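You operate a simulated robot arm through the tools that you are given. There is no shell and no other tool.

You run a simulated robot arm. Do the job below in one go: nothing can be reset, and whatever is moved stays where it is left.

Task
Swap the pressed green box for the brown one and press BORDER.
Fine: set the grey dial to BORDER; stand the small green box in the green tray; one press only; leave the press tray pushed in.

Only the result counts: the job must be done as asked and must still hold three seconds after the hand-in. Knocking over, shifting, dropping, spilling or breaking anything else fails it.

Robot
A 7-joint arm with a two-finger parallel gripper, fixed in place. Base frame: the origin is at the foot of the arm, x ahead of it, y to its left, z up. Lengths are in m, angles in rad, forces in N, time in s.
Its first joint turns from -2.897 to 2.897 rad. Payload 3.43 kg.
The TCP is the grasp point between the finger pads, 0.03 m short of the fingertips. In the tool frame z runs along the fingers and y along their closing line. The gripper opens to 0.094 m. The fingers are 0.028 m wide and 0.01 m thick; the gripper's body (0.05 by 0.096 m) begins 0.055 m behind the TCP.
Orientation is that of the tool frame in the base frame, as a unit quaternion [w, x, y, z]. With the fingers straight down and closing along the base's y, the tool's x points along the base's -x, its y along +y and its z along -z.

Tools
- The arm moves only by the tool apply_moves. Its argument "motion" is a list of rows, each an object of numbers (a shift or turn left out is 0, a gripper value left out holds the last): "dx", "dy", "dz": the shift along the tool's x, y, z in m; "ax", "ay", "az": the turn, a rotation vector about the tool's x, y, z in rad; "grip": the closure in counts, from 0 (fully open) to 255 (shut). In form: [{"dx": .., "dy": .., "dz": .., "ax": .., "ay": .., "az": .., "grip": ..}, ...]. A call has 1 to 20 rows; each row shifts and turns the commanded pose from where the row before left it, along the tool's axes as they then stand. Each row takes 0.2 s and may step no farther than 0.05 m and 0.15 rad from the row before; otherwise, or with a gripper value out of range, the whole call is refused. Where a pose cannot be reached the arm comes as near as it can. A force on the tool above 50 N (or 10 N above the force at the start of the call, whichever is more), or a blocked arm, ends the call early, and 0.2 s more pass. The fingers move at their own pace (about 0.045 m/s each) and stop on an object; they squeeze with about 21 N. The grip force told is the motor's: it shows also when the fingers shut on nothing. Time passes only in rows, and 0.2 s behind the last, so rows that do not move let the fingers close. It gives the time, the measured TCP pose, the force on the tool (base axes), the opening and the grip force at its end, in the units of the frame above (readings bear some noise), with the torque about the TCP (base axes, N m) and any sound that the robot's microphone picked up.
- Cameras (640 x 400 px; columns grow to the right, rows downward): "scene" is fixed at [0.0507, 0.6495, 1.3422]; the picture's right is [-0.39, -0.92, 0.00], its down [-0.61, 0.26, -0.75] and it looks along [0.69, -0.29, -0.66] (base axes); focal length 371 px, centre (320, 200). "wrist" rides on the gripper at [0.076, 0.014, -0.103] in the tool frame; the picture's right is [-0.18, 0.98, 0.00], its down [-0.75, -0.14, -0.64] and it looks along [-0.63, -0.12, 0.77] (tool axes); focal length 243 px, centre (320, 200). There is no depth. A picture from a camera that has moved, and an enlarged one, comes with that camera's place and axes in the base frame and with its lens.
- camera(camera): a new picture of that camera. No time passes.
- move_column(by): slides the trunk up (or, below 0, down) by that many m; the arm rides with it, the base frame stays. It gives what a move gives, with no picture.
- enlarge(camera, box): a new picture of the part [left, top, right, bottom] of that camera's present view, enlarged. No time passes.
- hand_in(): hands the job in; it is judged then, once.

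Nothing tells you positions but the pictures and the camera data. Unless the task says otherwise, let go and move clear before handing in.

The tools are called after "Request:" by a JSON object that holds its "op" and its "data". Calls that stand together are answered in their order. apply_moves: Moves the arm, as the interface text tells. Its arguments: {"type":"object","properties":{"motion":{"type":"array"}},"required":["motion"]} The other tools are called the same way: move_column (by) slides the trunk up or down; camera (camera) takes a picture; enlarge (camera, box) takes an enlarged picture of a part of a camera's view; hand_in () hands the job in.

At the start:

```text
time_s: 0.0
position: [0.2721, 0.3691, 1.0703]
orientation: [-0.067, 0.004, 0.996, -0.06]
force: [-0.3, -0.7, -0.8]
wrist_torque: [0.01, 0.0, 0.0]
gripper_width: 0.0938
gripper_force: 0.0
trunk travel left (down, up): [-0.375, 0.235]
```

scene: 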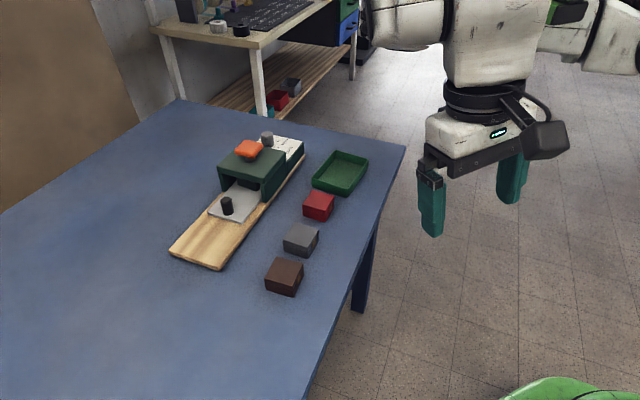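
wrist: 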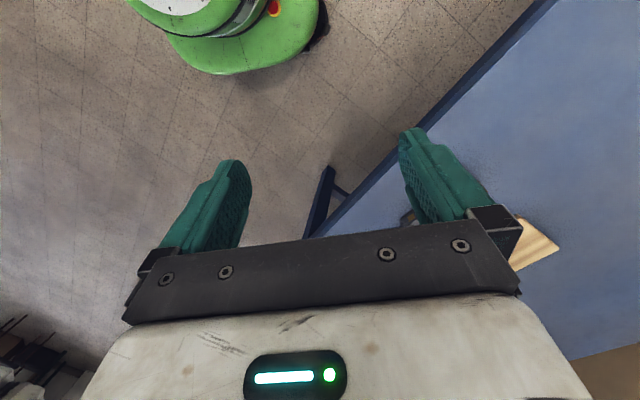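

I see a table with a wooden board carrying a green press, an orange button, a sliding tray with a black knob and a grey dial; beside it are a green tray and red, grey and brown boxes. I'll look closer first.

Request:
{"op": "enlarge", "data": {"camera": "scene", "box": [160, 110, 320, 210]}}

Request:
{"op": "enlarge", "data": {"camera": "scene", "box": [240, 120, 400, 220]}}

Request:
{"op": "enlarge", "data": {"camera": "scene", "box": [160, 190, 352, 310]}}

```text
4.00 times, centred on (240, 160) of scene
camera zoom: at [0.0507, 0.6495, 1.3422], right [-0.39, -0.92, 0.0], down [-0.61, 0.26, -0.75], along [0.69, -0.29, -0.66], focal length 1483 px, centre (640, 360)
```

zoom: 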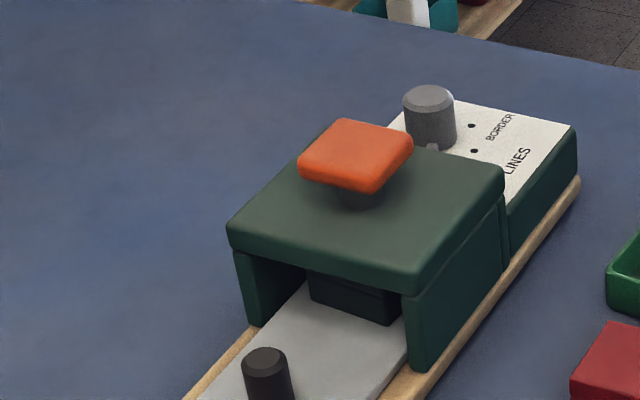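

```text
4.00 times, centred on (320, 170) of scene
camera zoom: at [0.0507, 0.6495, 1.3422], right [-0.39, -0.92, 0.0], down [-0.61, 0.26, -0.75], along [0.69, -0.29, -0.66], focal length 1483 px, centre (320, 320)
```

zoom: 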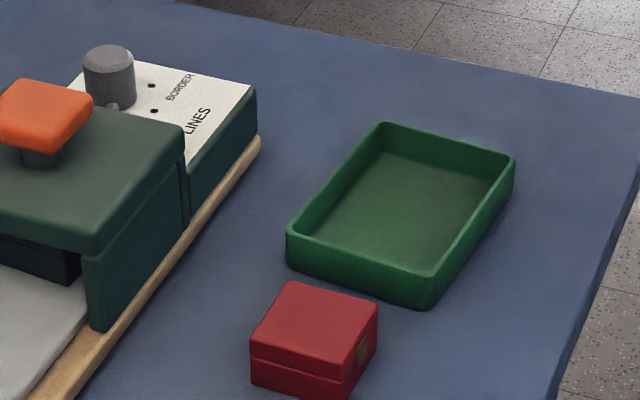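

```text
3.33 times, centred on (256, 250) of scene
camera zoom: at [0.0507, 0.6495, 1.3422], right [-0.39, -0.92, 0.0], down [-0.61, 0.26, -0.75], along [0.69, -0.29, -0.66], focal length 1236 px, centre (533, 33)
```

zoom: 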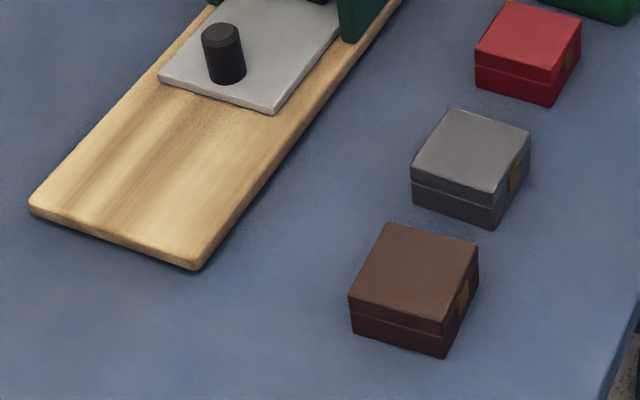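

The green press stands roughly at x 0.8, y 0.5, with its axis about 45° to the base. I need a second viewpoint to fix the heights, so I'll straighten the tool and move over the table for wrist pictures.

Request:
{"op": "apply_moves", "data": {"motion": [{"ax": -0.06, "ay": -0.067}, {"ax": -0.06, "ay": -0.067}, {"dx": -0.045, "dy": 0.02}, {"dx": -0.045, "dy": 0.02}, {"dx": -0.045, "dy": 0.02}, {"dx": -0.045, "dy": 0.02}, {}]}}

Request:
{"op": "camera", "data": {"camera": "wrist"}}

Request:
{"op": "camera", "data": {"camera": "scene"}}

```text
time_s: 1.6
position: [0.4524, 0.4468, 1.0708]
orientation: [-0.001, 0.003, 1.0, 0.0]
force: [-0.3, 0.0, 0.5]
wrist_torque: [0.05, -0.01, 0.01]
gripper_width: 0.0939
gripper_force: 0.0
trunk travel left (down, up): [-0.375, 0.235]
```

```text
taken
camera wrist: at [0.3782, 0.4635, 1.1743], right [0.19, 0.98, 0.0], down [0.75, -0.15, 0.64], along [0.63, -0.12, -0.77], focal length 243 px, centre (320, 200)
```

wrist: 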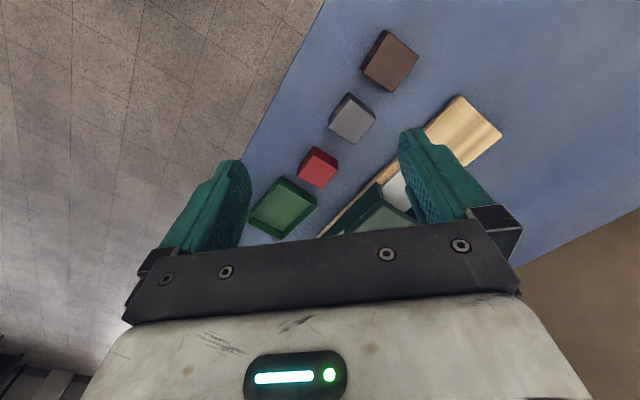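

```text
taken
```

scene: 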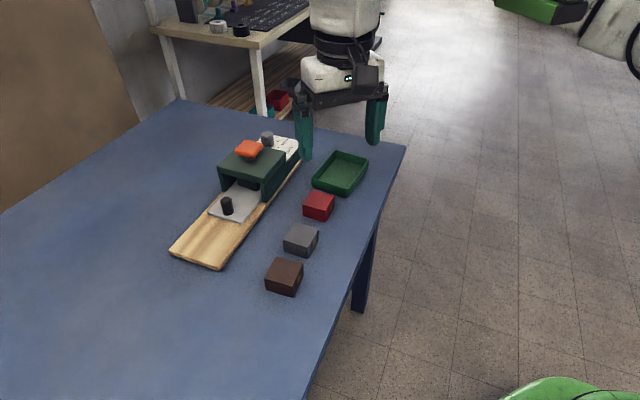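

Request:
{"op": "enlarge", "data": {"camera": "wrist", "box": [320, 10, 480, 110]}}

Request:
{"op": "enlarge", "data": {"camera": "wrist", "box": [240, 130, 400, 230]}}

Request:
{"op": "enlarge", "data": {"camera": "wrist", "box": [380, 80, 540, 180]}}

```text
4.00 times, centred on (400, 60) of wrist
camera zoom: at [0.3782, 0.4635, 1.1743], right [0.19, 0.98, 0.0], down [0.75, -0.15, 0.64], along [0.63, -0.12, -0.77], focal length 970 px, centre (0, 760)
```

zoom: 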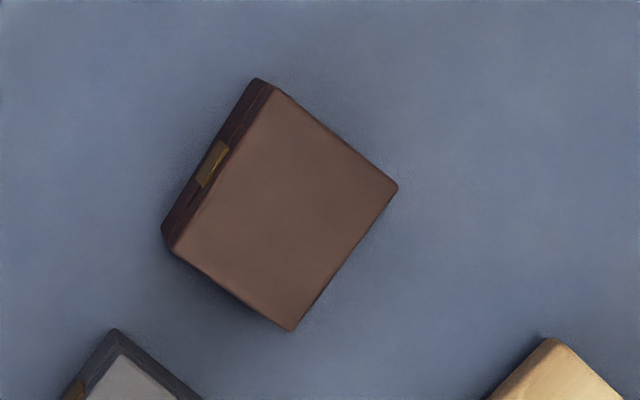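

```text
4.00 times, centred on (320, 180) of wrist
camera zoom: at [0.3782, 0.4635, 1.1743], right [0.19, 0.98, 0.0], down [0.75, -0.15, 0.64], along [0.63, -0.12, -0.77], focal length 970 px, centre (320, 280)
```

zoom: 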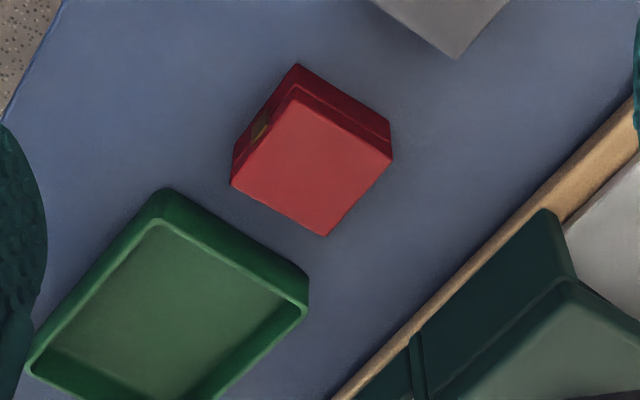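

```text
4.00 times, centred on (460, 130) of wrist
camera zoom: at [0.3782, 0.4635, 1.1743], right [0.19, 0.98, 0.0], down [0.75, -0.15, 0.64], along [0.63, -0.12, -0.77], focal length 970 px, centre (-240, 480)
```

zoom: 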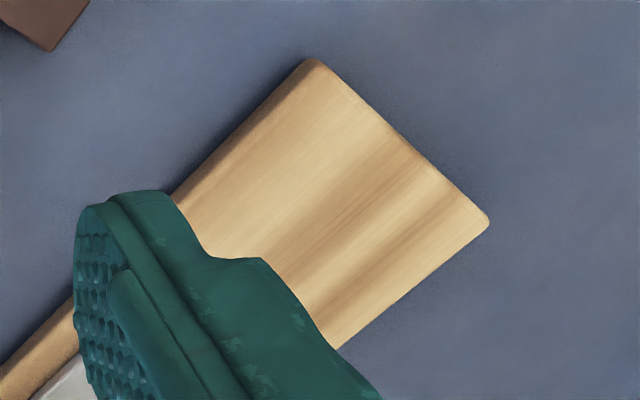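

The brown box top is at about (0.465, 0.546, 0.80), about 0.054 m square. The board centreline is near x+y=1.27 and runs at -45°. I'll yaw the tool to line up with the board and hover over the press for closer views.

Request:
{"op": "apply_moves", "data": {"motion": [{"az": 0.131}, {"az": 0.131}, {"az": 0.131}, {"az": 0.131}, {"az": 0.131}, {"az": 0.1304}, {"dx": -0.0217, "dy": 0.0385}, {"dx": -0.0217, "dy": 0.0385}, {"dx": -0.0217, "dy": 0.0385}, {"dx": -0.0217, "dy": 0.0385}, {"dx": -0.0217, "dy": 0.0385}, {"dx": -0.0217, "dy": 0.0385}, {"dx": -0.0217, "dy": 0.0385}, {}]}}

Request:
{"op": "camera", "data": {"camera": "wrist"}}

Request:
{"op": "camera", "data": {"camera": "scene"}}

```text
time_s: 4.6
position: [0.7528, 0.5285, 1.0688]
orientation: [-0.001, 0.386, 0.923, -0.002]
force: [1.1, -0.1, 0.5]
wrist_torque: [0.01, 0.02, 0.0]
gripper_width: 0.0939
gripper_force: 0.1
trunk travel left (down, up): [-0.375, 0.235]
```

```text
taken
camera wrist: at [0.7097, 0.5948, 1.172], right [0.83, 0.56, 0.0], down [0.43, -0.63, 0.64], along [0.36, -0.53, -0.77], focal length 243 px, centre (320, 200)
```

wrist: 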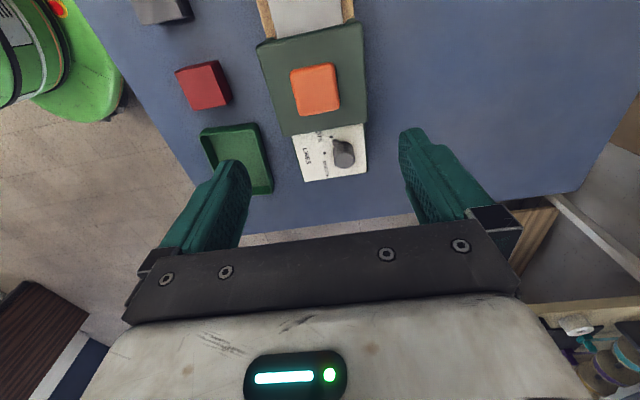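

```text
taken
```

scene: 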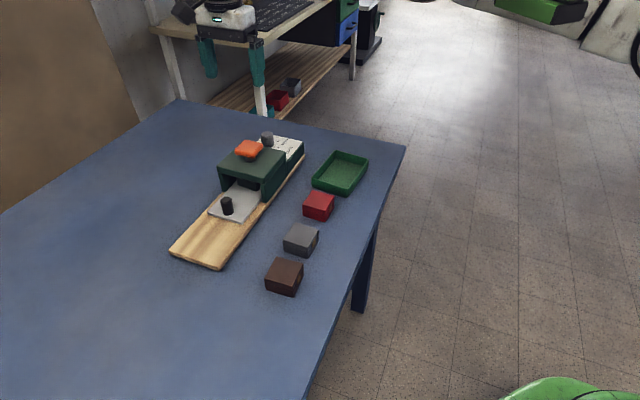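

Request:
{"op": "enlarge", "data": {"camera": "wrist", "box": [280, 110, 376, 190]}}

Request:
{"op": "enlarge", "data": {"camera": "wrist", "box": [180, 0, 380, 200]}}

```text
5.00 times, centred on (328, 150) of wrist
camera zoom: at [0.7097, 0.5948, 1.172], right [0.83, 0.56, 0.0], down [0.43, -0.63, 0.64], along [0.36, -0.53, -0.77], focal length 1213 px, centre (280, 450)
```

zoom: 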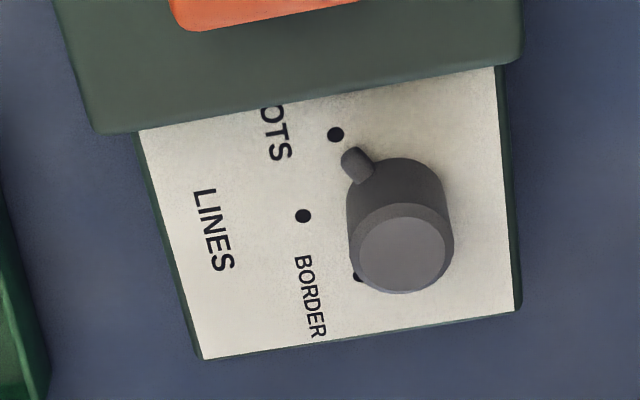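

```text
2.00 times, centred on (280, 100) of wrist
camera zoom: at [0.7097, 0.5948, 1.172], right [0.83, 0.56, 0.0], down [0.43, -0.63, 0.64], along [0.36, -0.53, -0.77], focal length 485 px, centre (400, 400)
```

zoom: 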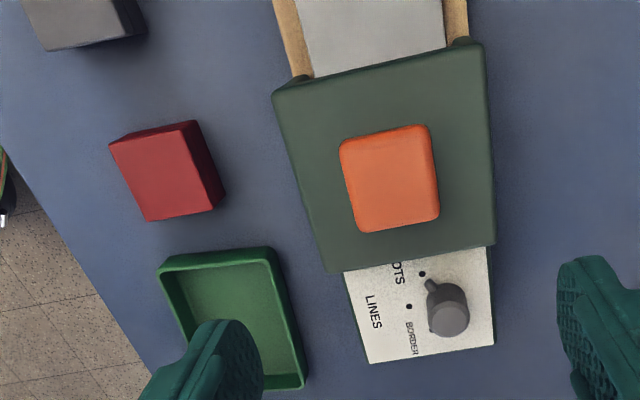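

The dial (pointer now on DOTS) is centred near (0.846, 0.459), its top at z≈0.85, and its marks are about 60° apart, so BORDER is 120° counter-clockwise. The button top is near (0.751, 0.525, 0.883). Next I'll look at the knob and tray from above.

Request:
{"op": "apply_moves", "data": {"motion": [{"dx": 0.0387, "dy": -0.003, "dz": 0.023}, {"dx": 0.0387, "dy": -0.003, "dz": 0.023}, {"dx": 0.0387, "dy": -0.003, "dz": 0.023}, {}]}}

Request:
{"op": "camera", "data": {"camera": "wrist"}}

Request:
{"op": "enlarge", "data": {"camera": "wrist", "box": [220, 0, 420, 200]}}

Request:
{"op": "enlarge", "data": {"camera": "scene", "box": [190, 150, 290, 230]}}

```text
time_s: 5.5
position: [0.7597, 0.541, 0.9987]
orientation: [-0.002, 0.462, 0.887, -0.003]
force: [0.5, -0.6, -0.3]
wrist_torque: [-0.04, 0.01, -0.01]
gripper_width: 0.094
gripper_force: 0.0
trunk travel left (down, up): [-0.375, 0.235]
stopped in row 4: the arm was blocked; the commanded pose is now the measured one
```

```text
taken
camera wrist: at [0.7287, 0.6126, 1.1027], right [0.91, 0.41, 0.0], down [0.32, -0.7, 0.64], along [0.26, -0.59, -0.77], focal length 243 px, centre (320, 200)
```

wrist: 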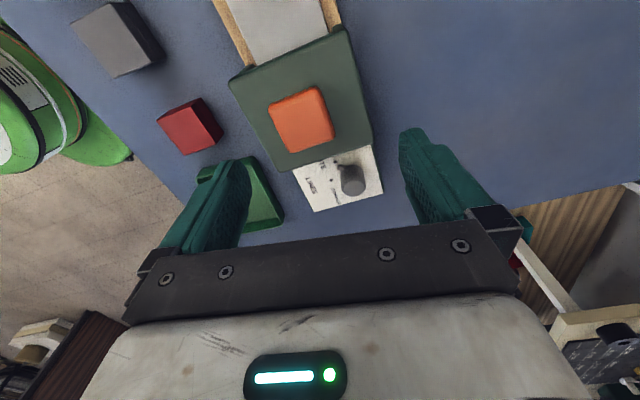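

```text
2.00 times, centred on (320, 100) of wrist
camera zoom: at [0.7287, 0.6126, 1.1027], right [0.91, 0.41, 0.0], down [0.32, -0.7, 0.64], along [0.26, -0.59, -0.77], focal length 485 px, centre (320, 400)
```

zoom: 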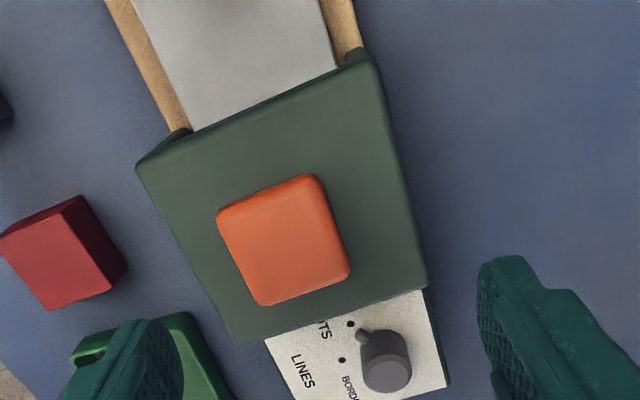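

```text
5.00 times, centred on (240, 190) of scene
camera zoom: at [0.0507, 0.6495, 1.3422], right [-0.39, -0.92, 0.0], down [-0.61, 0.26, -0.75], along [0.69, -0.29, -0.66], focal length 1853 px, centre (720, 250)
```

zoom: 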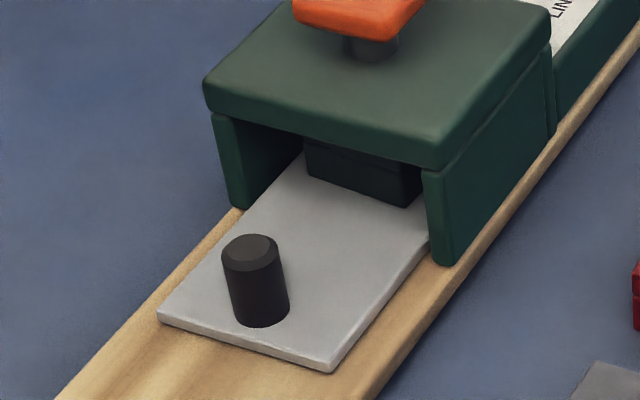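

The arm was blocked without contact force, which looks like a joint limit rather than a touch. I'll test with small moves before going on.

Request:
{"op": "apply_moves", "data": {"motion": [{"dz": -0.03}, {}]}}

Request:
{"op": "apply_moves", "data": {"motion": [{"az": -0.08}, {"az": -0.08}, {}]}}

```text
time_s: 6.1
position: [0.7689, 0.5317, 1.0177]
orientation: [-0.003, 0.47, 0.883, -0.009]
force: [0.5, 1.2, 0.1]
wrist_torque: [0.0, 0.03, 0.0]
gripper_width: 0.0939
gripper_force: 0.0
trunk travel left (down, up): [-0.375, 0.235]
```

```text
time_s: 6.9
position: [0.7672, 0.5307, 1.0205]
orientation: [-0.004, 0.398, 0.917, -0.009]
force: [-0.6, -0.8, -0.2]
wrist_torque: [-0.03, 0.02, -0.01]
gripper_width: 0.0942
gripper_force: 0.1
trunk travel left (down, up): [-0.375, 0.235]
```

Request:
{"op": "camera", "data": {"camera": "scene"}}

Request:
{"op": "camera", "data": {"camera": "wrist"}}

```text
taken
```

scene: 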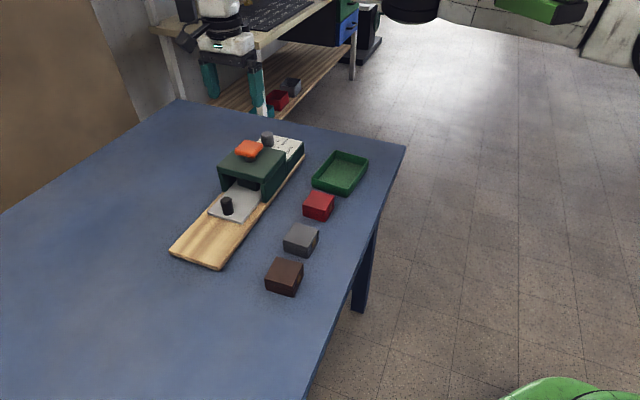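

```text
taken
camera wrist: at [0.7281, 0.599, 1.1232], right [0.84, 0.54, -0.02], down [0.42, -0.64, 0.64], along [0.33, -0.55, -0.76], focal length 243 px, centre (320, 200)
```

wrist: 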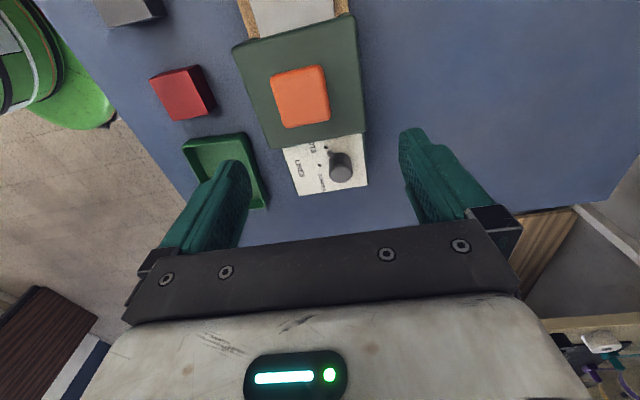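

Request:
{"op": "apply_moves", "data": {"motion": [{"dx": 0.0057, "dy": -0.0403, "dz": -0.007}, {"dx": 0.0057, "dy": -0.0403, "dz": -0.007}, {"dx": 0.0057, "dy": -0.0403, "dz": -0.007}, {"dx": 0.0057, "dy": -0.0403, "dz": -0.007}, {"dx": 0.0057, "dy": -0.0403, "dz": -0.007}, {"dx": 0.0057, "dy": -0.0403, "dz": -0.007}, {}]}}

```text
time_s: 8.5
position: [0.5612, 0.396, 1.072]
orientation: [0.0, 0.388, 0.922, -0.002]
force: [0.0, 0.4, -0.2]
wrist_torque: [-0.01, -0.01, 0.0]
gripper_width: 0.0941
gripper_force: 0.1
trunk travel left (down, up): [-0.375, 0.235]
```

Request:
{"op": "apply_moves", "data": {"motion": [{"dx": 0.045, "dy": 0.002}, {"dx": 0.045, "dy": 0.002}, {"dx": 0.045, "dy": 0.002}, {}]}}

Request:
{"op": "camera", "data": {"camera": "scene"}}

Request:
{"op": "camera", "data": {"camera": "wrist"}}

```text
time_s: 9.5
position: [0.4727, 0.4995, 1.0726]
orientation: [-0.001, 0.39, 0.921, -0.001]
force: [-0.4, 0.2, 0.5]
wrist_torque: [-0.02, 0.0, -0.01]
gripper_width: 0.0939
gripper_force: 0.1
trunk travel left (down, up): [-0.375, 0.235]
```

```text
taken
```

scene: 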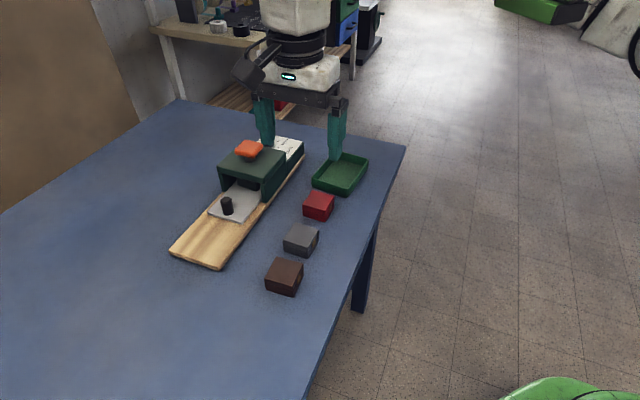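

```text
taken
camera wrist: at [0.4302, 0.5655, 1.1769], right [0.83, 0.55, 0.0], down [0.43, -0.64, 0.64], along [0.35, -0.54, -0.77], focal length 243 px, centre (320, 200)
```

wrist: 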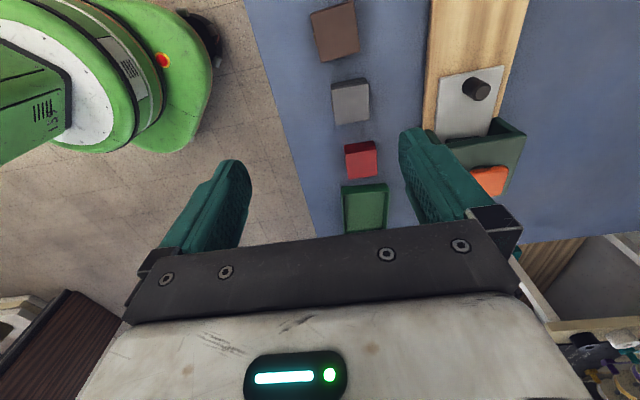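

Here the arm moves freely and I can see the knob. I'll go out toward the knob from this side.

Request:
{"op": "apply_moves", "data": {"motion": [{"dx": -0.0116, "dy": 0.042, "dz": 0.01}, {"dx": -0.0116, "dy": 0.042, "dz": 0.01}, {"dx": -0.0116, "dy": 0.042, "dz": 0.01}, {"dx": -0.0116, "dy": 0.042, "dz": 0.01}, {"dx": -0.0116, "dy": 0.042, "dz": 0.01}, {}]}}

Request:
{"op": "camera", "data": {"camera": "wrist"}}

Request:
{"op": "camera", "data": {"camera": "scene"}}

```text
time_s: 10.8
position: [0.7625, 0.5367, 1.0251]
orientation: [0.0, 0.468, 0.884, 0.0]
force: [0.1, -1.3, 0.7]
wrist_torque: [0.0, 0.01, 0.0]
gripper_width: 0.094
gripper_force: 0.1
trunk travel left (down, up): [-0.375, 0.235]
stopped in row 6: the arm was blocked; the commanded pose is now the measured one
```

```text
taken
camera wrist: at [0.7329, 0.6085, 1.1284], right [0.92, 0.4, 0.0], down [0.31, -0.7, 0.64], along [0.26, -0.59, -0.77], focal length 243 px, centre (320, 200)
```

wrist: 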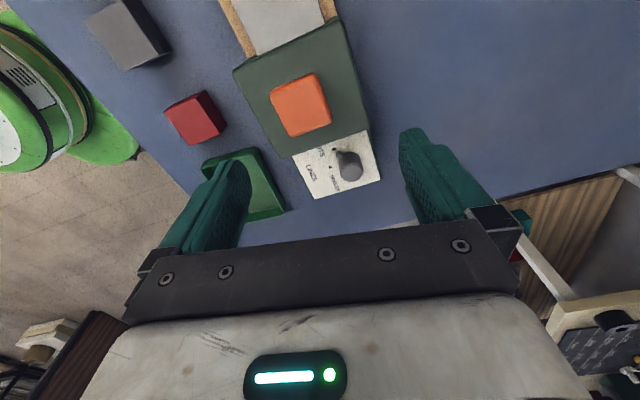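

```text
taken
```

scene: 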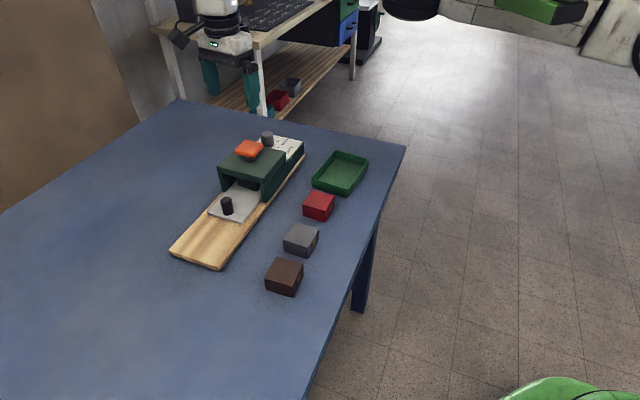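

The arm swings away again when extended at this yaw, so it is some joint limit. I'll retreat, turn the tool to another yaw, and try the approach again.

Request:
{"op": "apply_moves", "data": {"motion": [{"dx": 0.0128, "dy": -0.0432}, {"dx": 0.0128, "dy": -0.0432}, {"dx": 0.0128, "dy": -0.0432}, {"dx": 0.0128, "dy": -0.0432}, {"dx": 0.0128, "dy": -0.0432}, {"dx": 0.0128, "dy": -0.0432}, {"az": -0.14}, {"az": -0.14}, {"az": -0.14}, {"az": -0.14}, {"az": -0.14}, {"az": -0.14}, {"az": -0.14}, {}]}}

Request:
{"op": "camera", "data": {"camera": "scene"}}

```text
time_s: 13.8
position: [0.5052, 0.4559, 1.024]
orientation: [0.0, -0.005, 1.0, 0.001]
force: [-0.8, 0.1, 0.4]
wrist_torque: [0.0, 0.04, 0.03]
gripper_width: 0.0939
gripper_force: 0.1
trunk travel left (down, up): [-0.375, 0.235]
```

```text
taken
```

scene: 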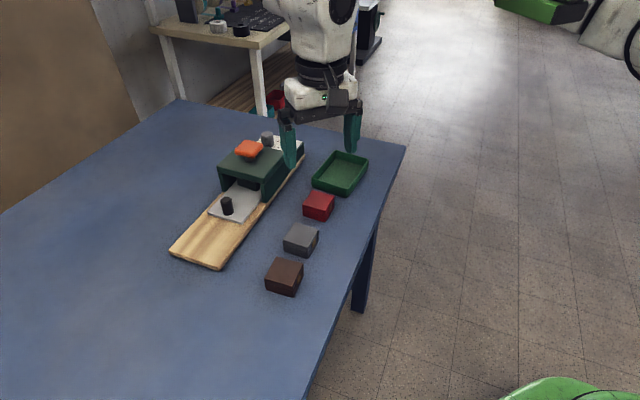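

Request:
{"op": "apply_moves", "data": {"motion": [{"dx": -0.032, "dy": 0.0298}, {"dx": -0.032, "dy": 0.0298}, {}]}}

Request:
{"op": "apply_moves", "data": {"motion": [{"dx": -0.032, "dy": 0.0298}, {}]}}

Request:
{"op": "apply_moves", "data": {"motion": [{"dx": -0.032, "dy": 0.0298}, {}]}}

```text
time_s: 14.6
position: [0.5686, 0.5156, 1.0248]
orientation: [0.0, -0.005, 1.0, 0.0]
force: [0.0, -0.4, 0.4]
wrist_torque: [0.0, 0.0, 0.01]
gripper_width: 0.0942
gripper_force: 0.1
trunk travel left (down, up): [-0.375, 0.235]
```

```text
time_s: 15.2
position: [0.6008, 0.547, 1.0248]
orientation: [0.0, -0.003, 1.0, 0.0]
force: [0.1, -0.1, -0.4]
wrist_torque: [0.01, 0.0, 0.01]
gripper_width: 0.0939
gripper_force: 0.1
trunk travel left (down, up): [-0.375, 0.235]
```

```text
time_s: 15.8
position: [0.6377, 0.5723, 1.0255]
orientation: [0.0, 0.001, 1.0, 0.0]
force: [-0.6, -0.2, 0.4]
wrist_torque: [0.01, 0.01, 0.02]
gripper_width: 0.0942
gripper_force: 0.0
trunk travel left (down, up): [-0.375, 0.235]
```

Request:
{"op": "camera", "data": {"camera": "scene"}}

Request:
{"op": "camera", "data": {"camera": "wrist"}}

```text
taken
```

scene: 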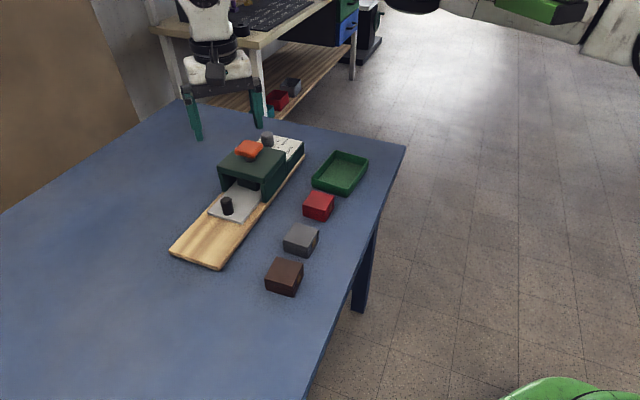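

```text
taken
camera wrist: at [0.5626, 0.5879, 1.1299], right [0.19, 0.98, 0.0], down [0.75, -0.14, 0.64], along [0.63, -0.12, -0.77], focal length 243 px, centre (320, 200)
```

wrist: 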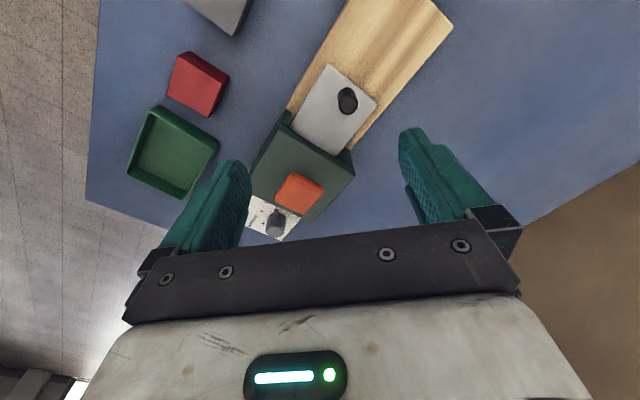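

Request:
{"op": "apply_moves", "data": {"motion": [{"dz": -0.04}, {"dz": -0.04}, {}]}}

Request:
{"op": "apply_moves", "data": {"motion": [{"dx": -0.032, "dy": 0.0298}, {}]}}

```text
time_s: 16.8
position: [0.6562, 0.5593, 1.0959]
orientation: [-0.004, 0.02, 1.0, -0.006]
force: [-0.1, 0.2, -0.1]
wrist_torque: [0.02, 0.0, 0.04]
gripper_width: 0.0942
gripper_force: 0.1
trunk travel left (down, up): [-0.375, 0.235]
stopped in row 3: the arm was blocked; the commanded pose is now the measured one
```

```text
time_s: 17.3
position: [0.811, 0.4914, 1.1023]
orientation: [0.0, 0.12, 0.993, -0.005]
force: [-0.8, -0.1, 0.6]
wrist_torque: [0.0, -0.04, 0.01]
gripper_width: 0.0939
gripper_force: 0.2
trunk travel left (down, up): [-0.375, 0.235]
stopped in row 2: the arm was blocked; the commanded pose is now the measured one
```

Request:
{"op": "apply_moves", "data": {"motion": [{}, {}, {}, {}]}}

Request:
{"op": "camera", "data": {"camera": "scene"}}

```text
time_s: 18.3
position: [0.8098, 0.4941, 1.1012]
orientation: [-0.001, 0.117, 0.993, -0.006]
force: [0.1, -0.2, -0.1]
wrist_torque: [0.0, -0.02, 0.05]
gripper_width: 0.0939
gripper_force: 0.1
trunk travel left (down, up): [-0.375, 0.235]
```

```text
taken
```

scene: 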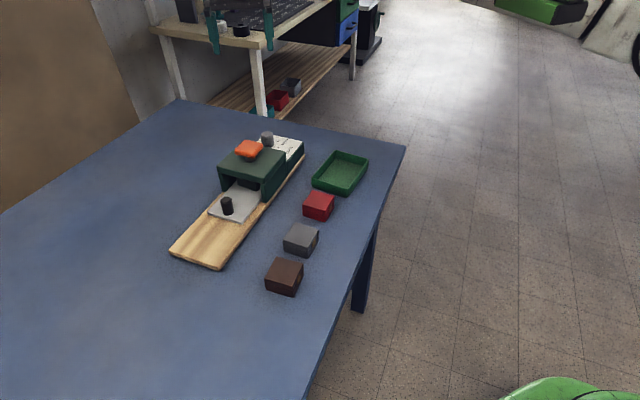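

The arm behaves worse at higher z, so its shoulder seems low for this work height. I'll retreat inward, raise the trunk, and try the approach again.

Request:
{"op": "apply_moves", "data": {"motion": [{"dx": 0.041, "dy": -0.0155}, {"dx": 0.041, "dy": -0.0155}, {"dx": 0.041, "dy": -0.0155}, {"dx": 0.041, "dy": -0.0155}, {"dx": 0.041, "dy": -0.0155}, {"dx": 0.041, "dy": -0.0155}, {"dx": 0.041, "dy": -0.0155}, {"az": -0.118}, {"az": -0.118}, {}]}}

Request:
{"op": "move_column", "data": {"by": 0.2}}

Request:
{"op": "camera", "data": {"camera": "scene"}}

```text
time_s: 20.5
position: [0.5036, 0.4541, 1.1029]
orientation: [0.0, -0.002, 1.0, -0.005]
force: [0.1, 0.1, -0.2]
wrist_torque: [0.02, 0.0, 0.05]
gripper_width: 0.0939
gripper_force: 0.0
trunk travel left (down, up): [-0.375, 0.235]
```

```text
time_s: 22.7
position: [0.5033, 0.4544, 1.3026]
orientation: [-0.001, -0.002, 1.0, -0.005]
force: [-0.2, 0.7, 1.0]
wrist_torque: [-0.02, -0.04, 0.0]
gripper_width: 0.0941
gripper_force: 0.1
trunk travel left (down, up): [-0.575, 0.035]
```

```text
taken
```

scene: 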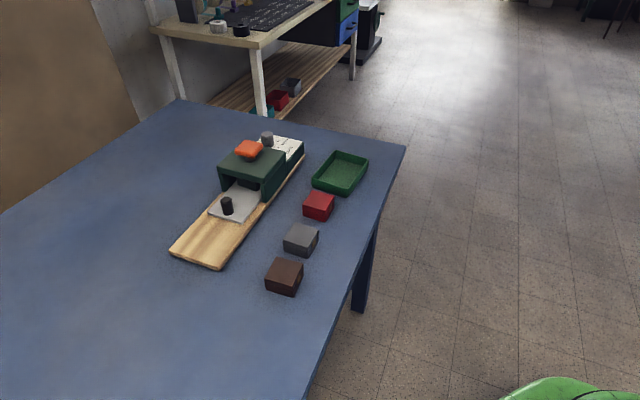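

Request:
{"op": "apply_moves", "data": {"motion": [{"dz": 0.045}, {"dz": 0.045}, {"dz": 0.045}, {"dz": 0.045}, {"dz": 0.045}, {}]}}

Request:
{"op": "apply_moves", "data": {"motion": [{"dx": -0.032, "dy": 0.0298}, {"dx": -0.032, "dy": 0.0298}, {"dx": -0.032, "dy": 0.0298}, {}]}}

Request:
{"op": "apply_moves", "data": {"motion": [{"dx": -0.032, "dy": 0.0298}, {}]}}

```text
time_s: 24.1
position: [0.503, 0.4527, 1.0769]
orientation: [0.0, -0.002, 1.0, -0.005]
force: [0.7, -0.5, -0.9]
wrist_torque: [0.01, 0.01, -0.01]
gripper_width: 0.094
gripper_force: 0.0
trunk travel left (down, up): [-0.575, 0.035]
```

```text
time_s: 25.1
position: [0.5993, 0.5427, 1.0762]
orientation: [-0.002, -0.001, 1.0, -0.006]
force: [0.7, -0.4, 0.1]
wrist_torque: [0.02, -0.02, -0.01]
gripper_width: 0.0942
gripper_force: 0.1
trunk travel left (down, up): [-0.575, 0.035]
```

```text
time_s: 25.7
position: [0.631, 0.5734, 1.0765]
orientation: [-0.001, -0.001, 1.0, -0.005]
force: [-0.4, 0.5, -0.1]
wrist_torque: [0.02, 0.0, -0.01]
gripper_width: 0.0938
gripper_force: 0.0
trunk travel left (down, up): [-0.575, 0.035]
```

Request:
{"op": "apply_moves", "data": {"motion": [{"dx": -0.032, "dy": 0.0298}, {"dz": 0.035}, {"dz": 0.035}, {}]}}

Request:
{"op": "camera", "data": {"camera": "wrist"}}

Request:
{"op": "camera", "data": {"camera": "scene"}}

```text
time_s: 26.7
position: [0.6559, 0.5899, 1.0157]
orientation: [-0.003, 0.002, 1.0, -0.013]
force: [0.2, -0.3, -0.8]
wrist_torque: [-0.01, -0.01, 0.0]
gripper_width: 0.0938
gripper_force: 0.1
out of reach, approached as far as the arm can: row 3
trunk travel left (down, up): [-0.575, 0.035]
```

```text
taken
camera wrist: at [0.5817, 0.6072, 1.1185], right [0.19, 0.98, -0.02], down [0.76, -0.13, 0.64], along [0.63, -0.14, -0.77], focal length 243 px, centre (320, 200)
```

wrist: 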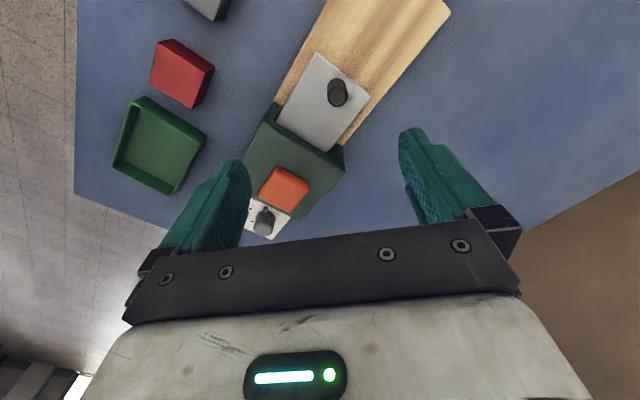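

```text
taken
```

scene: 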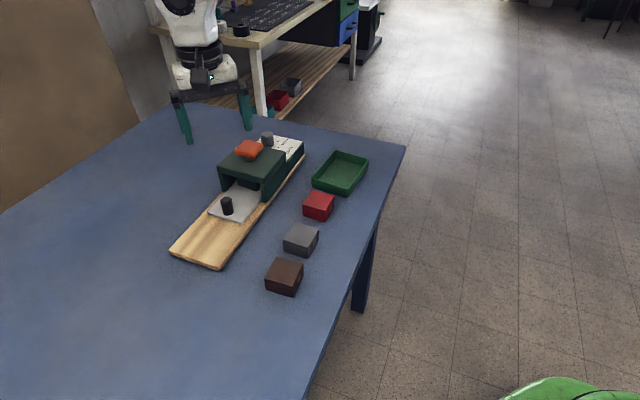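

Now it's simply out of reach when low with the trunk high, so a middle trunk height is needed. I'll probe at this trunk height with the TCP higher.

Request:
{"op": "apply_moves", "data": {"motion": [{"dz": -0.04}, {"dz": -0.04}, {}]}}

Request:
{"op": "apply_moves", "data": {"motion": [{"dz": -0.04}, {}]}}

Request:
{"op": "apply_moves", "data": {"motion": [{"dz": -0.04}, {}]}}

```text
time_s: 27.5
position: [0.6558, 0.589, 1.0939]
orientation: [-0.001, -0.001, 1.0, -0.004]
force: [-0.1, -1.1, 0.3]
wrist_torque: [-0.02, 0.05, 0.04]
gripper_width: 0.0941
gripper_force: 0.1
trunk travel left (down, up): [-0.575, 0.035]
```

```text
time_s: 28.3
position: [0.6532, 0.5783, 1.1084]
orientation: [-0.015, 0.001, 1.0, -0.019]
force: [0.0, -0.2, 0.1]
wrist_torque: [0.03, -0.03, 0.02]
gripper_width: 0.0939
gripper_force: 0.2
trunk travel left (down, up): [-0.575, 0.035]
stopped in row 2: the arm was blocked; the commanded pose is now the measured one
```

```text
time_s: 29.1
position: [0.6497, 0.5711, 1.1201]
orientation: [-0.03, 0.003, 0.999, -0.035]
force: [1.2, -0.1, -0.3]
wrist_torque: [-0.01, 0.0, 0.02]
gripper_width: 0.0939
gripper_force: 0.1
trunk travel left (down, up): [-0.575, 0.035]
stopped in row 2: the arm was blocked; the commanded pose is now the measured one
```

Something above seems to block the arm here — it got worse when rising. I'll retreat and tilt the wrist camera upward to look for an unseen obstacle.

Request:
{"op": "apply_moves", "data": {"motion": [{"dz": 0.02}, {"dx": 0.04, "dy": -0.03}, {"dx": 0.04, "dy": -0.03}, {"dx": 0.04, "dy": -0.03}, {"dx": 0.04, "dy": -0.03}, {"az": -0.145}, {"az": -0.145}, {"az": -0.145}, {"az": -0.145}, {"az": -0.145}, {}]}}

Request:
{"op": "apply_moves", "data": {"motion": [{"ay": -0.145}, {"ay": -0.145}, {"ay": -0.145}, {"ay": -0.145}, {"ay": -0.145}, {"ay": -0.145}, {}]}}

Request:
{"op": "camera", "data": {"camera": "wrist"}}

```text
time_s: 31.5
position: [0.4877, 0.4514, 1.1178]
orientation: [-0.039, -0.353, 0.935, -0.023]
force: [0.3, 0.2, -0.4]
wrist_torque: [0.02, -0.02, 0.01]
gripper_width: 0.0942
gripper_force: 0.0
trunk travel left (down, up): [-0.575, 0.035]
```

```text
time_s: 33.1
position: [0.4877, 0.4521, 1.1183]
orientation: [0.36, -0.329, 0.864, 0.129]
force: [-0.6, 0.3, -0.1]
wrist_torque: [0.01, 0.02, -0.01]
gripper_width: 0.0938
gripper_force: 0.0
trunk travel left (down, up): [-0.575, 0.035]
```

```text
taken
camera wrist: at [0.3833, 0.3809, 1.1393], right [-0.55, 0.83, 0.12], down [0.14, -0.04, 0.99], along [0.82, 0.56, -0.1], focal length 243 px, centre (320, 200)
```

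wrist: 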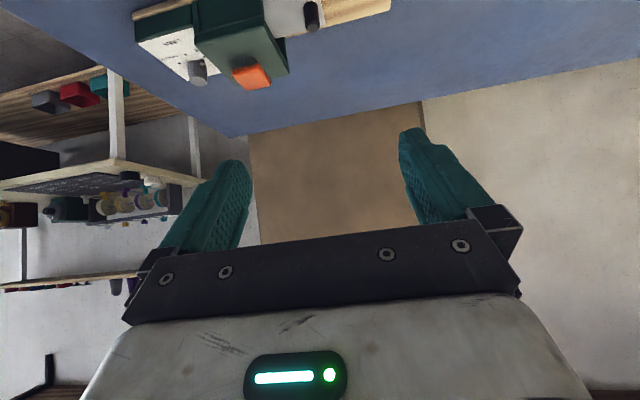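

Request:
{"op": "apply_moves", "data": {"motion": [{"ay": -0.145}, {"ay": -0.145}, {"ay": -0.145}, {"ay": -0.145}, {}]}}

Request:
{"op": "camera", "data": {"camera": "wrist"}}

```text
time_s: 34.0
position: [0.5681, 0.4205, 1.1265]
orientation: [0.581, -0.216, 0.769, 0.157]
force: [-0.2, -0.1, -0.5]
wrist_torque: [0.0, 0.0, 0.01]
gripper_width: 0.0939
gripper_force: 0.1
trunk travel left (down, up): [-0.575, 0.035]
stopped in row 4: the arm was blocked; the commanded pose is now the measured one
```

```text
taken
camera wrist: at [0.4583, 0.3716, 1.0828], right [-0.46, 0.87, 0.17], down [-0.28, -0.32, 0.9], along [0.84, 0.37, 0.4], focal length 243 px, centre (320, 200)
```

wrist: 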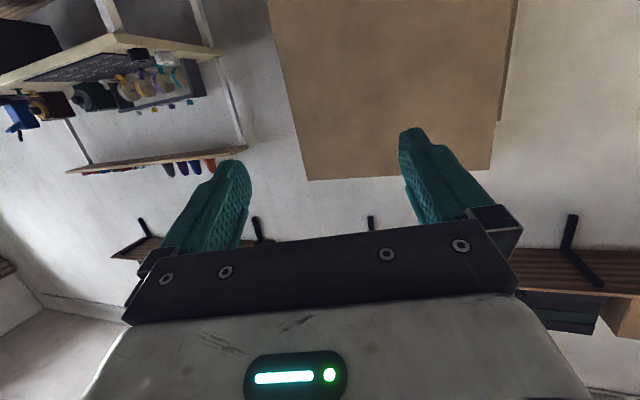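

Request:
{"op": "camera", "data": {"camera": "scene"}}

```text
taken
```

scene: 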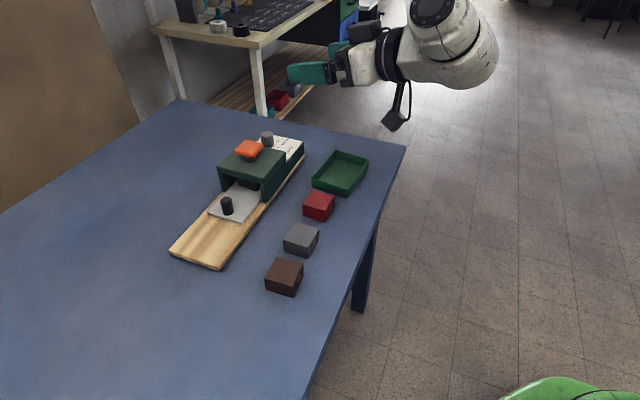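

Request:
{"op": "apply_moves", "data": {"motion": [{"ay": 0.1435}, {"ay": 0.1435}, {"ay": 0.1435}, {"ay": 0.1435}, {"ay": 0.1435}, {"ay": 0.1435}, {"ay": 0.1435}, {"ay": 0.1435}, {"ay": 0.1435}, {}]}}

Request:
{"op": "move_column", "data": {"by": -0.2}}

Request:
{"op": "enlarge", "data": {"camera": "scene", "box": [360, 0, 640, 175]}}

Request:
{"op": "camera", "data": {"camera": "wrist"}}

```text
time_s: 36.2
position: [0.5673, 0.4202, 1.1258]
orientation: [0.0, -0.268, 0.964, -0.005]
force: [-0.3, -0.5, -0.3]
wrist_torque: [-0.02, 0.03, -0.03]
gripper_width: 0.094
gripper_force: 0.0
trunk travel left (down, up): [-0.575, 0.035]
```

```text
time_s: 38.4
position: [0.5674, 0.4202, 0.9263]
orientation: [0.002, -0.268, 0.964, -0.004]
force: [-0.1, 0.6, 0.0]
wrist_torque: [0.0, -0.03, 0.0]
gripper_width: 0.0943
gripper_force: 0.1
trunk travel left (down, up): [-0.375, 0.235]
```

```text
2.29 times, centred on (500, 88) of scene
camera zoom: at [0.0507, 0.6495, 1.3422], right [-0.39, -0.92, 0.0], down [-0.61, 0.26, -0.75], along [0.69, -0.29, -0.66], focal length 847 px, centre (-91, 457)
```

zoom: 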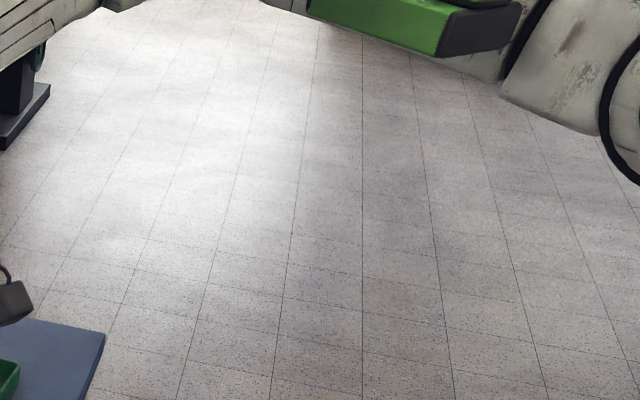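

```text
taken
camera wrist: at [0.4944, 0.3951, 1.0302], right [-0.35, 0.94, -0.01], down [0.72, 0.27, 0.64], along [0.6, 0.22, -0.77], focal length 243 px, centre (320, 200)
```

wrist: 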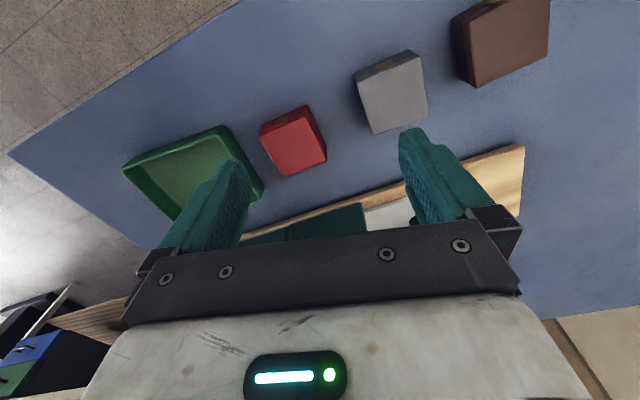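

The structure at upper right moves with the trunk. I'll raise the TCP and lower the trunk so that the scene camera shows more of the robot itself.

Request:
{"op": "apply_moves", "data": {"motion": [{"dz": -0.045}, {"dz": -0.045}, {"dz": -0.045}, {"dz": -0.045}, {"dz": -0.045}, {"dz": -0.045}, {"dz": -0.045}, {}]}}

Request:
{"op": "move_column", "data": {"by": -0.25}}

Request:
{"op": "camera", "data": {"camera": "scene"}}

```text
time_s: 40.2
position: [0.5649, 0.4233, 1.243]
orientation: [0.001, -0.268, 0.963, -0.004]
force: [-0.7, -1.0, -0.2]
wrist_torque: [0.01, 0.01, 0.0]
gripper_width: 0.094
gripper_force: 0.2
trunk travel left (down, up): [-0.375, 0.235]
```

```text
time_s: 42.8
position: [0.5647, 0.4218, 0.9926]
orientation: [0.002, -0.268, 0.963, -0.005]
force: [0.8, -0.2, 0.6]
wrist_torque: [0.01, 0.02, -0.01]
gripper_width: 0.0939
gripper_force: 0.0
trunk travel left (down, up): [-0.125, 0.485]
```

```text
taken
```

scene: 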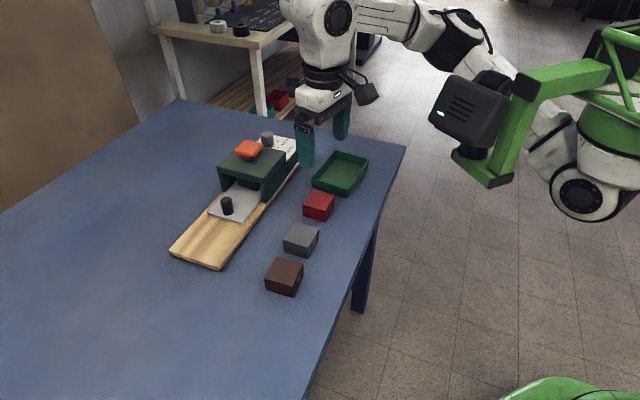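

The cause shows now: a black box on a green bracket is mounted on the trunk beside the arm, and the arm's elbow hits it when it stretches out to the left. I'll look closer.

Request:
{"op": "enlarge", "data": {"camera": "scene", "box": [280, 0, 640, 225]}}

```text
1.78 times, centred on (460, 112) of scene
camera zoom: at [0.0507, 0.6495, 1.3422], right [-0.39, -0.92, 0.0], down [-0.61, 0.26, -0.75], along [0.69, -0.29, -0.66], focal length 659 px, centre (71, 356)
```

zoom: 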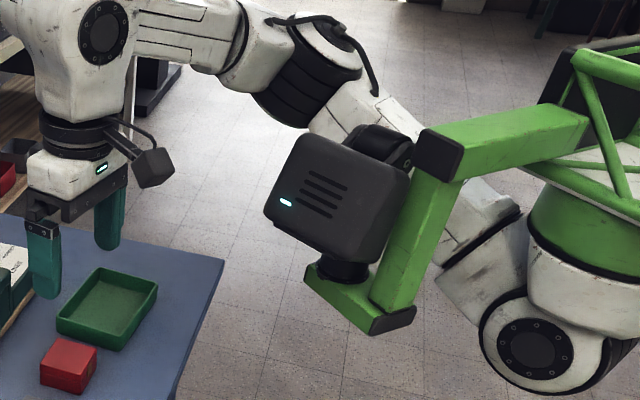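

The trunk carries the black box and bracket, and the arm's upper link swings beside it. I'll probe from this lower trunk height in small steps toward the knob, staying high above the press.

Request:
{"op": "apply_moves", "data": {"motion": [{"dx": -0.02, "dy": 0.035}, {"dx": -0.02, "dy": 0.035}, {}]}}

Request:
{"op": "camera", "data": {"camera": "scene"}}

```text
time_s: 43.6
position: [0.5629, 0.5033, 0.992]
orientation: [0.002, -0.267, 0.964, -0.005]
force: [-0.1, -0.4, 1.1]
wrist_torque: [0.0, 0.01, 0.0]
gripper_width: 0.094
gripper_force: 0.1
trunk travel left (down, up): [-0.125, 0.485]
```

```text
taken
```

scene: 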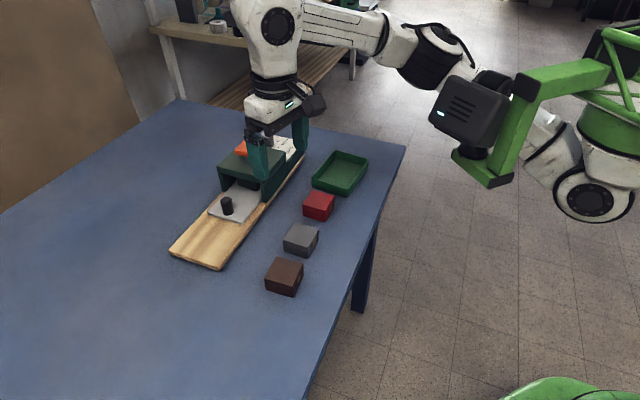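

Request:
{"op": "apply_moves", "data": {"motion": [{"dx": -0.035, "dy": 0.0085}, {}]}}

Request:
{"op": "apply_moves", "data": {"motion": [{"dx": -0.035, "dy": 0.0085}, {}]}}

Request:
{"op": "camera", "data": {"camera": "scene"}}

```text
time_s: 44.2
position: [0.5889, 0.5302, 0.9921]
orientation: [0.001, -0.268, 0.963, -0.004]
force: [0.3, -0.9, 0.2]
wrist_torque: [0.02, 0.03, 0.0]
gripper_width: 0.0941
gripper_force: 0.0
trunk travel left (down, up): [-0.125, 0.485]
```

```text
time_s: 45.0
position: [0.6503, 0.5344, 0.9928]
orientation: [0.003, -0.236, 0.972, -0.003]
force: [0.1, -0.8, 0.5]
wrist_torque: [-0.02, 0.01, 0.01]
gripper_width: 0.0938
gripper_force: 0.0
trunk travel left (down, up): [-0.125, 0.485]
stopped in row 2: the arm was blocked; the commanded pose is now the measured one
```

```text
taken
```

scene: 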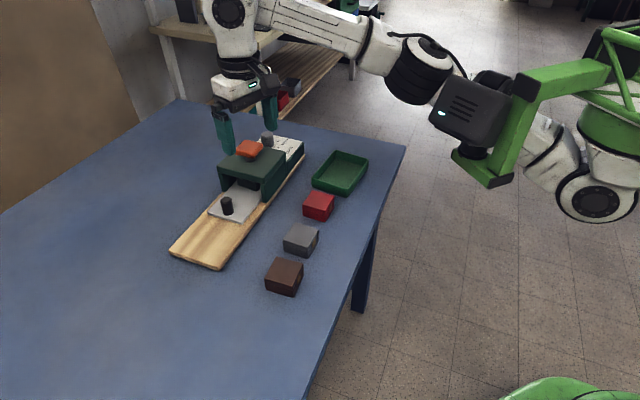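

The elbow rests against the far side of that black box. Lower TCP relative to the trunk lets the arm pass beneath it, so I'll go back to the starting trunk height and work low, tilting the tool outward where reach is short.

Request:
{"op": "apply_moves", "data": {"motion": [{"dx": 0.0426, "dy": -0.0203}, {"dx": 0.0426, "dy": -0.0203}, {"dx": 0.0426, "dy": -0.0203}, {"az": -0.103}, {"az": -0.103}, {"az": -0.103}, {}]}}

Request:
{"op": "move_column", "data": {"by": 0.25}}

Request:
{"op": "apply_moves", "data": {"motion": [{"dz": 0.045}, {"dz": 0.045}, {"dz": 0.045}, {"dz": 0.045}, {"dz": 0.045}, {"dz": 0.045}, {"dz": 0.02}, {}]}}

Request:
{"op": "camera", "data": {"camera": "wrist"}}

Request:
{"op": "camera", "data": {"camera": "scene"}}

```text
time_s: 46.6
position: [0.5626, 0.4231, 0.9924]
orientation: [0.002, -0.386, 0.923, -0.005]
force: [-0.3, -0.5, -0.8]
wrist_torque: [0.0, 0.01, -0.02]
gripper_width: 0.0939
gripper_force: 0.1
trunk travel left (down, up): [-0.125, 0.485]
```

```text
time_s: 49.1
position: [0.5628, 0.4235, 1.2434]
orientation: [0.002, -0.386, 0.923, -0.004]
force: [-0.4, -0.4, -0.3]
wrist_torque: [-0.02, 0.0, 0.0]
gripper_width: 0.0941
gripper_force: 0.0
trunk travel left (down, up): [-0.375, 0.235]
```

```text
time_s: 51.0
position: [0.5632, 0.4209, 0.9522]
orientation: [0.002, -0.385, 0.923, -0.004]
force: [0.3, 0.0, -0.1]
wrist_torque: [-0.02, -0.01, -0.01]
gripper_width: 0.0941
gripper_force: 0.0
trunk travel left (down, up): [-0.375, 0.235]
```

```text
taken
camera wrist: at [0.4999, 0.3784, 1.0569], right [-0.57, 0.82, -0.01], down [0.63, 0.44, 0.64], along [0.53, 0.36, -0.77], focal length 243 px, centre (320, 200)
```

wrist: 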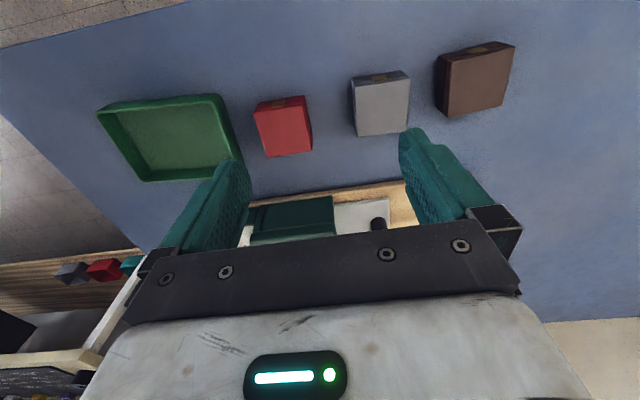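

```text
taken
```

scene: 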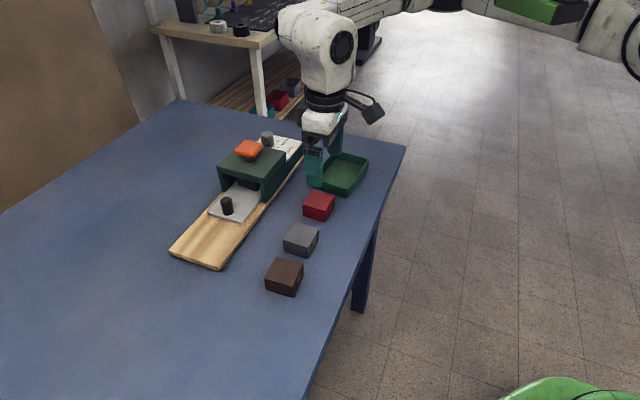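

From here I see everything: the boxes in a row at q≈0.716, the green tray at about (0.705, 0.313), and the knob at about (0.6645, 0.604, top 0.83). I'll go low, tilt the tool slightly outward and move over the knob.

Request:
{"op": "apply_moves", "data": {"motion": [{"dz": 0.035}, {"dz": 0.035}, {"dy": 0.029}, {"dy": 0.029}, {"ay": -0.15}, {"ay": -0.15}, {}]}}

Request:
{"op": "apply_moves", "data": {"motion": [{"dx": -0.0382, "dz": 0.0118}, {"dx": -0.0382, "dz": 0.0118}, {"dx": -0.0382, "dz": 0.0118}, {}]}}

Request:
{"op": "camera", "data": {"camera": "wrist"}}

```text
time_s: 52.5
position: [0.5233, 0.4612, 0.8825]
orientation: [0.139, -0.381, 0.912, 0.054]
force: [-0.5, -0.3, -0.6]
wrist_torque: [-0.01, -0.02, -0.01]
gripper_width: 0.0939
gripper_force: 0.1
trunk travel left (down, up): [-0.375, 0.235]
```

```text
time_s: 53.5
position: [0.6087, 0.5468, 0.8823]
orientation: [0.139, -0.382, 0.912, 0.054]
force: [0.6, 0.0, 0.4]
wrist_torque: [0.02, 0.0, 0.01]
gripper_width: 0.0942
gripper_force: 0.1
trunk travel left (down, up): [-0.375, 0.235]
```

```text
taken
camera wrist: at [0.5264, 0.4857, 0.9596], right [-0.58, 0.82, 0.05], down [0.47, 0.28, 0.84], along [0.67, 0.5, -0.55], focal length 243 px, centre (320, 200)
```

wrist: 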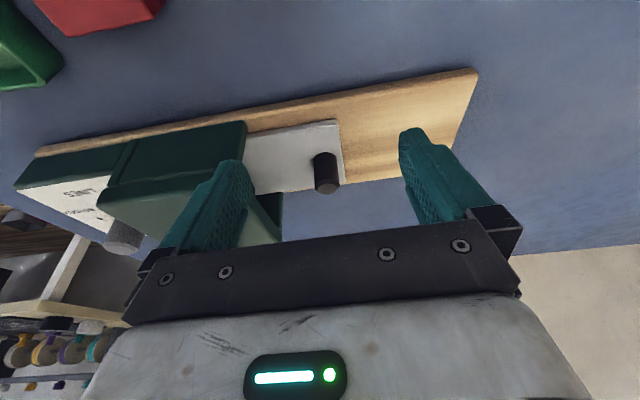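

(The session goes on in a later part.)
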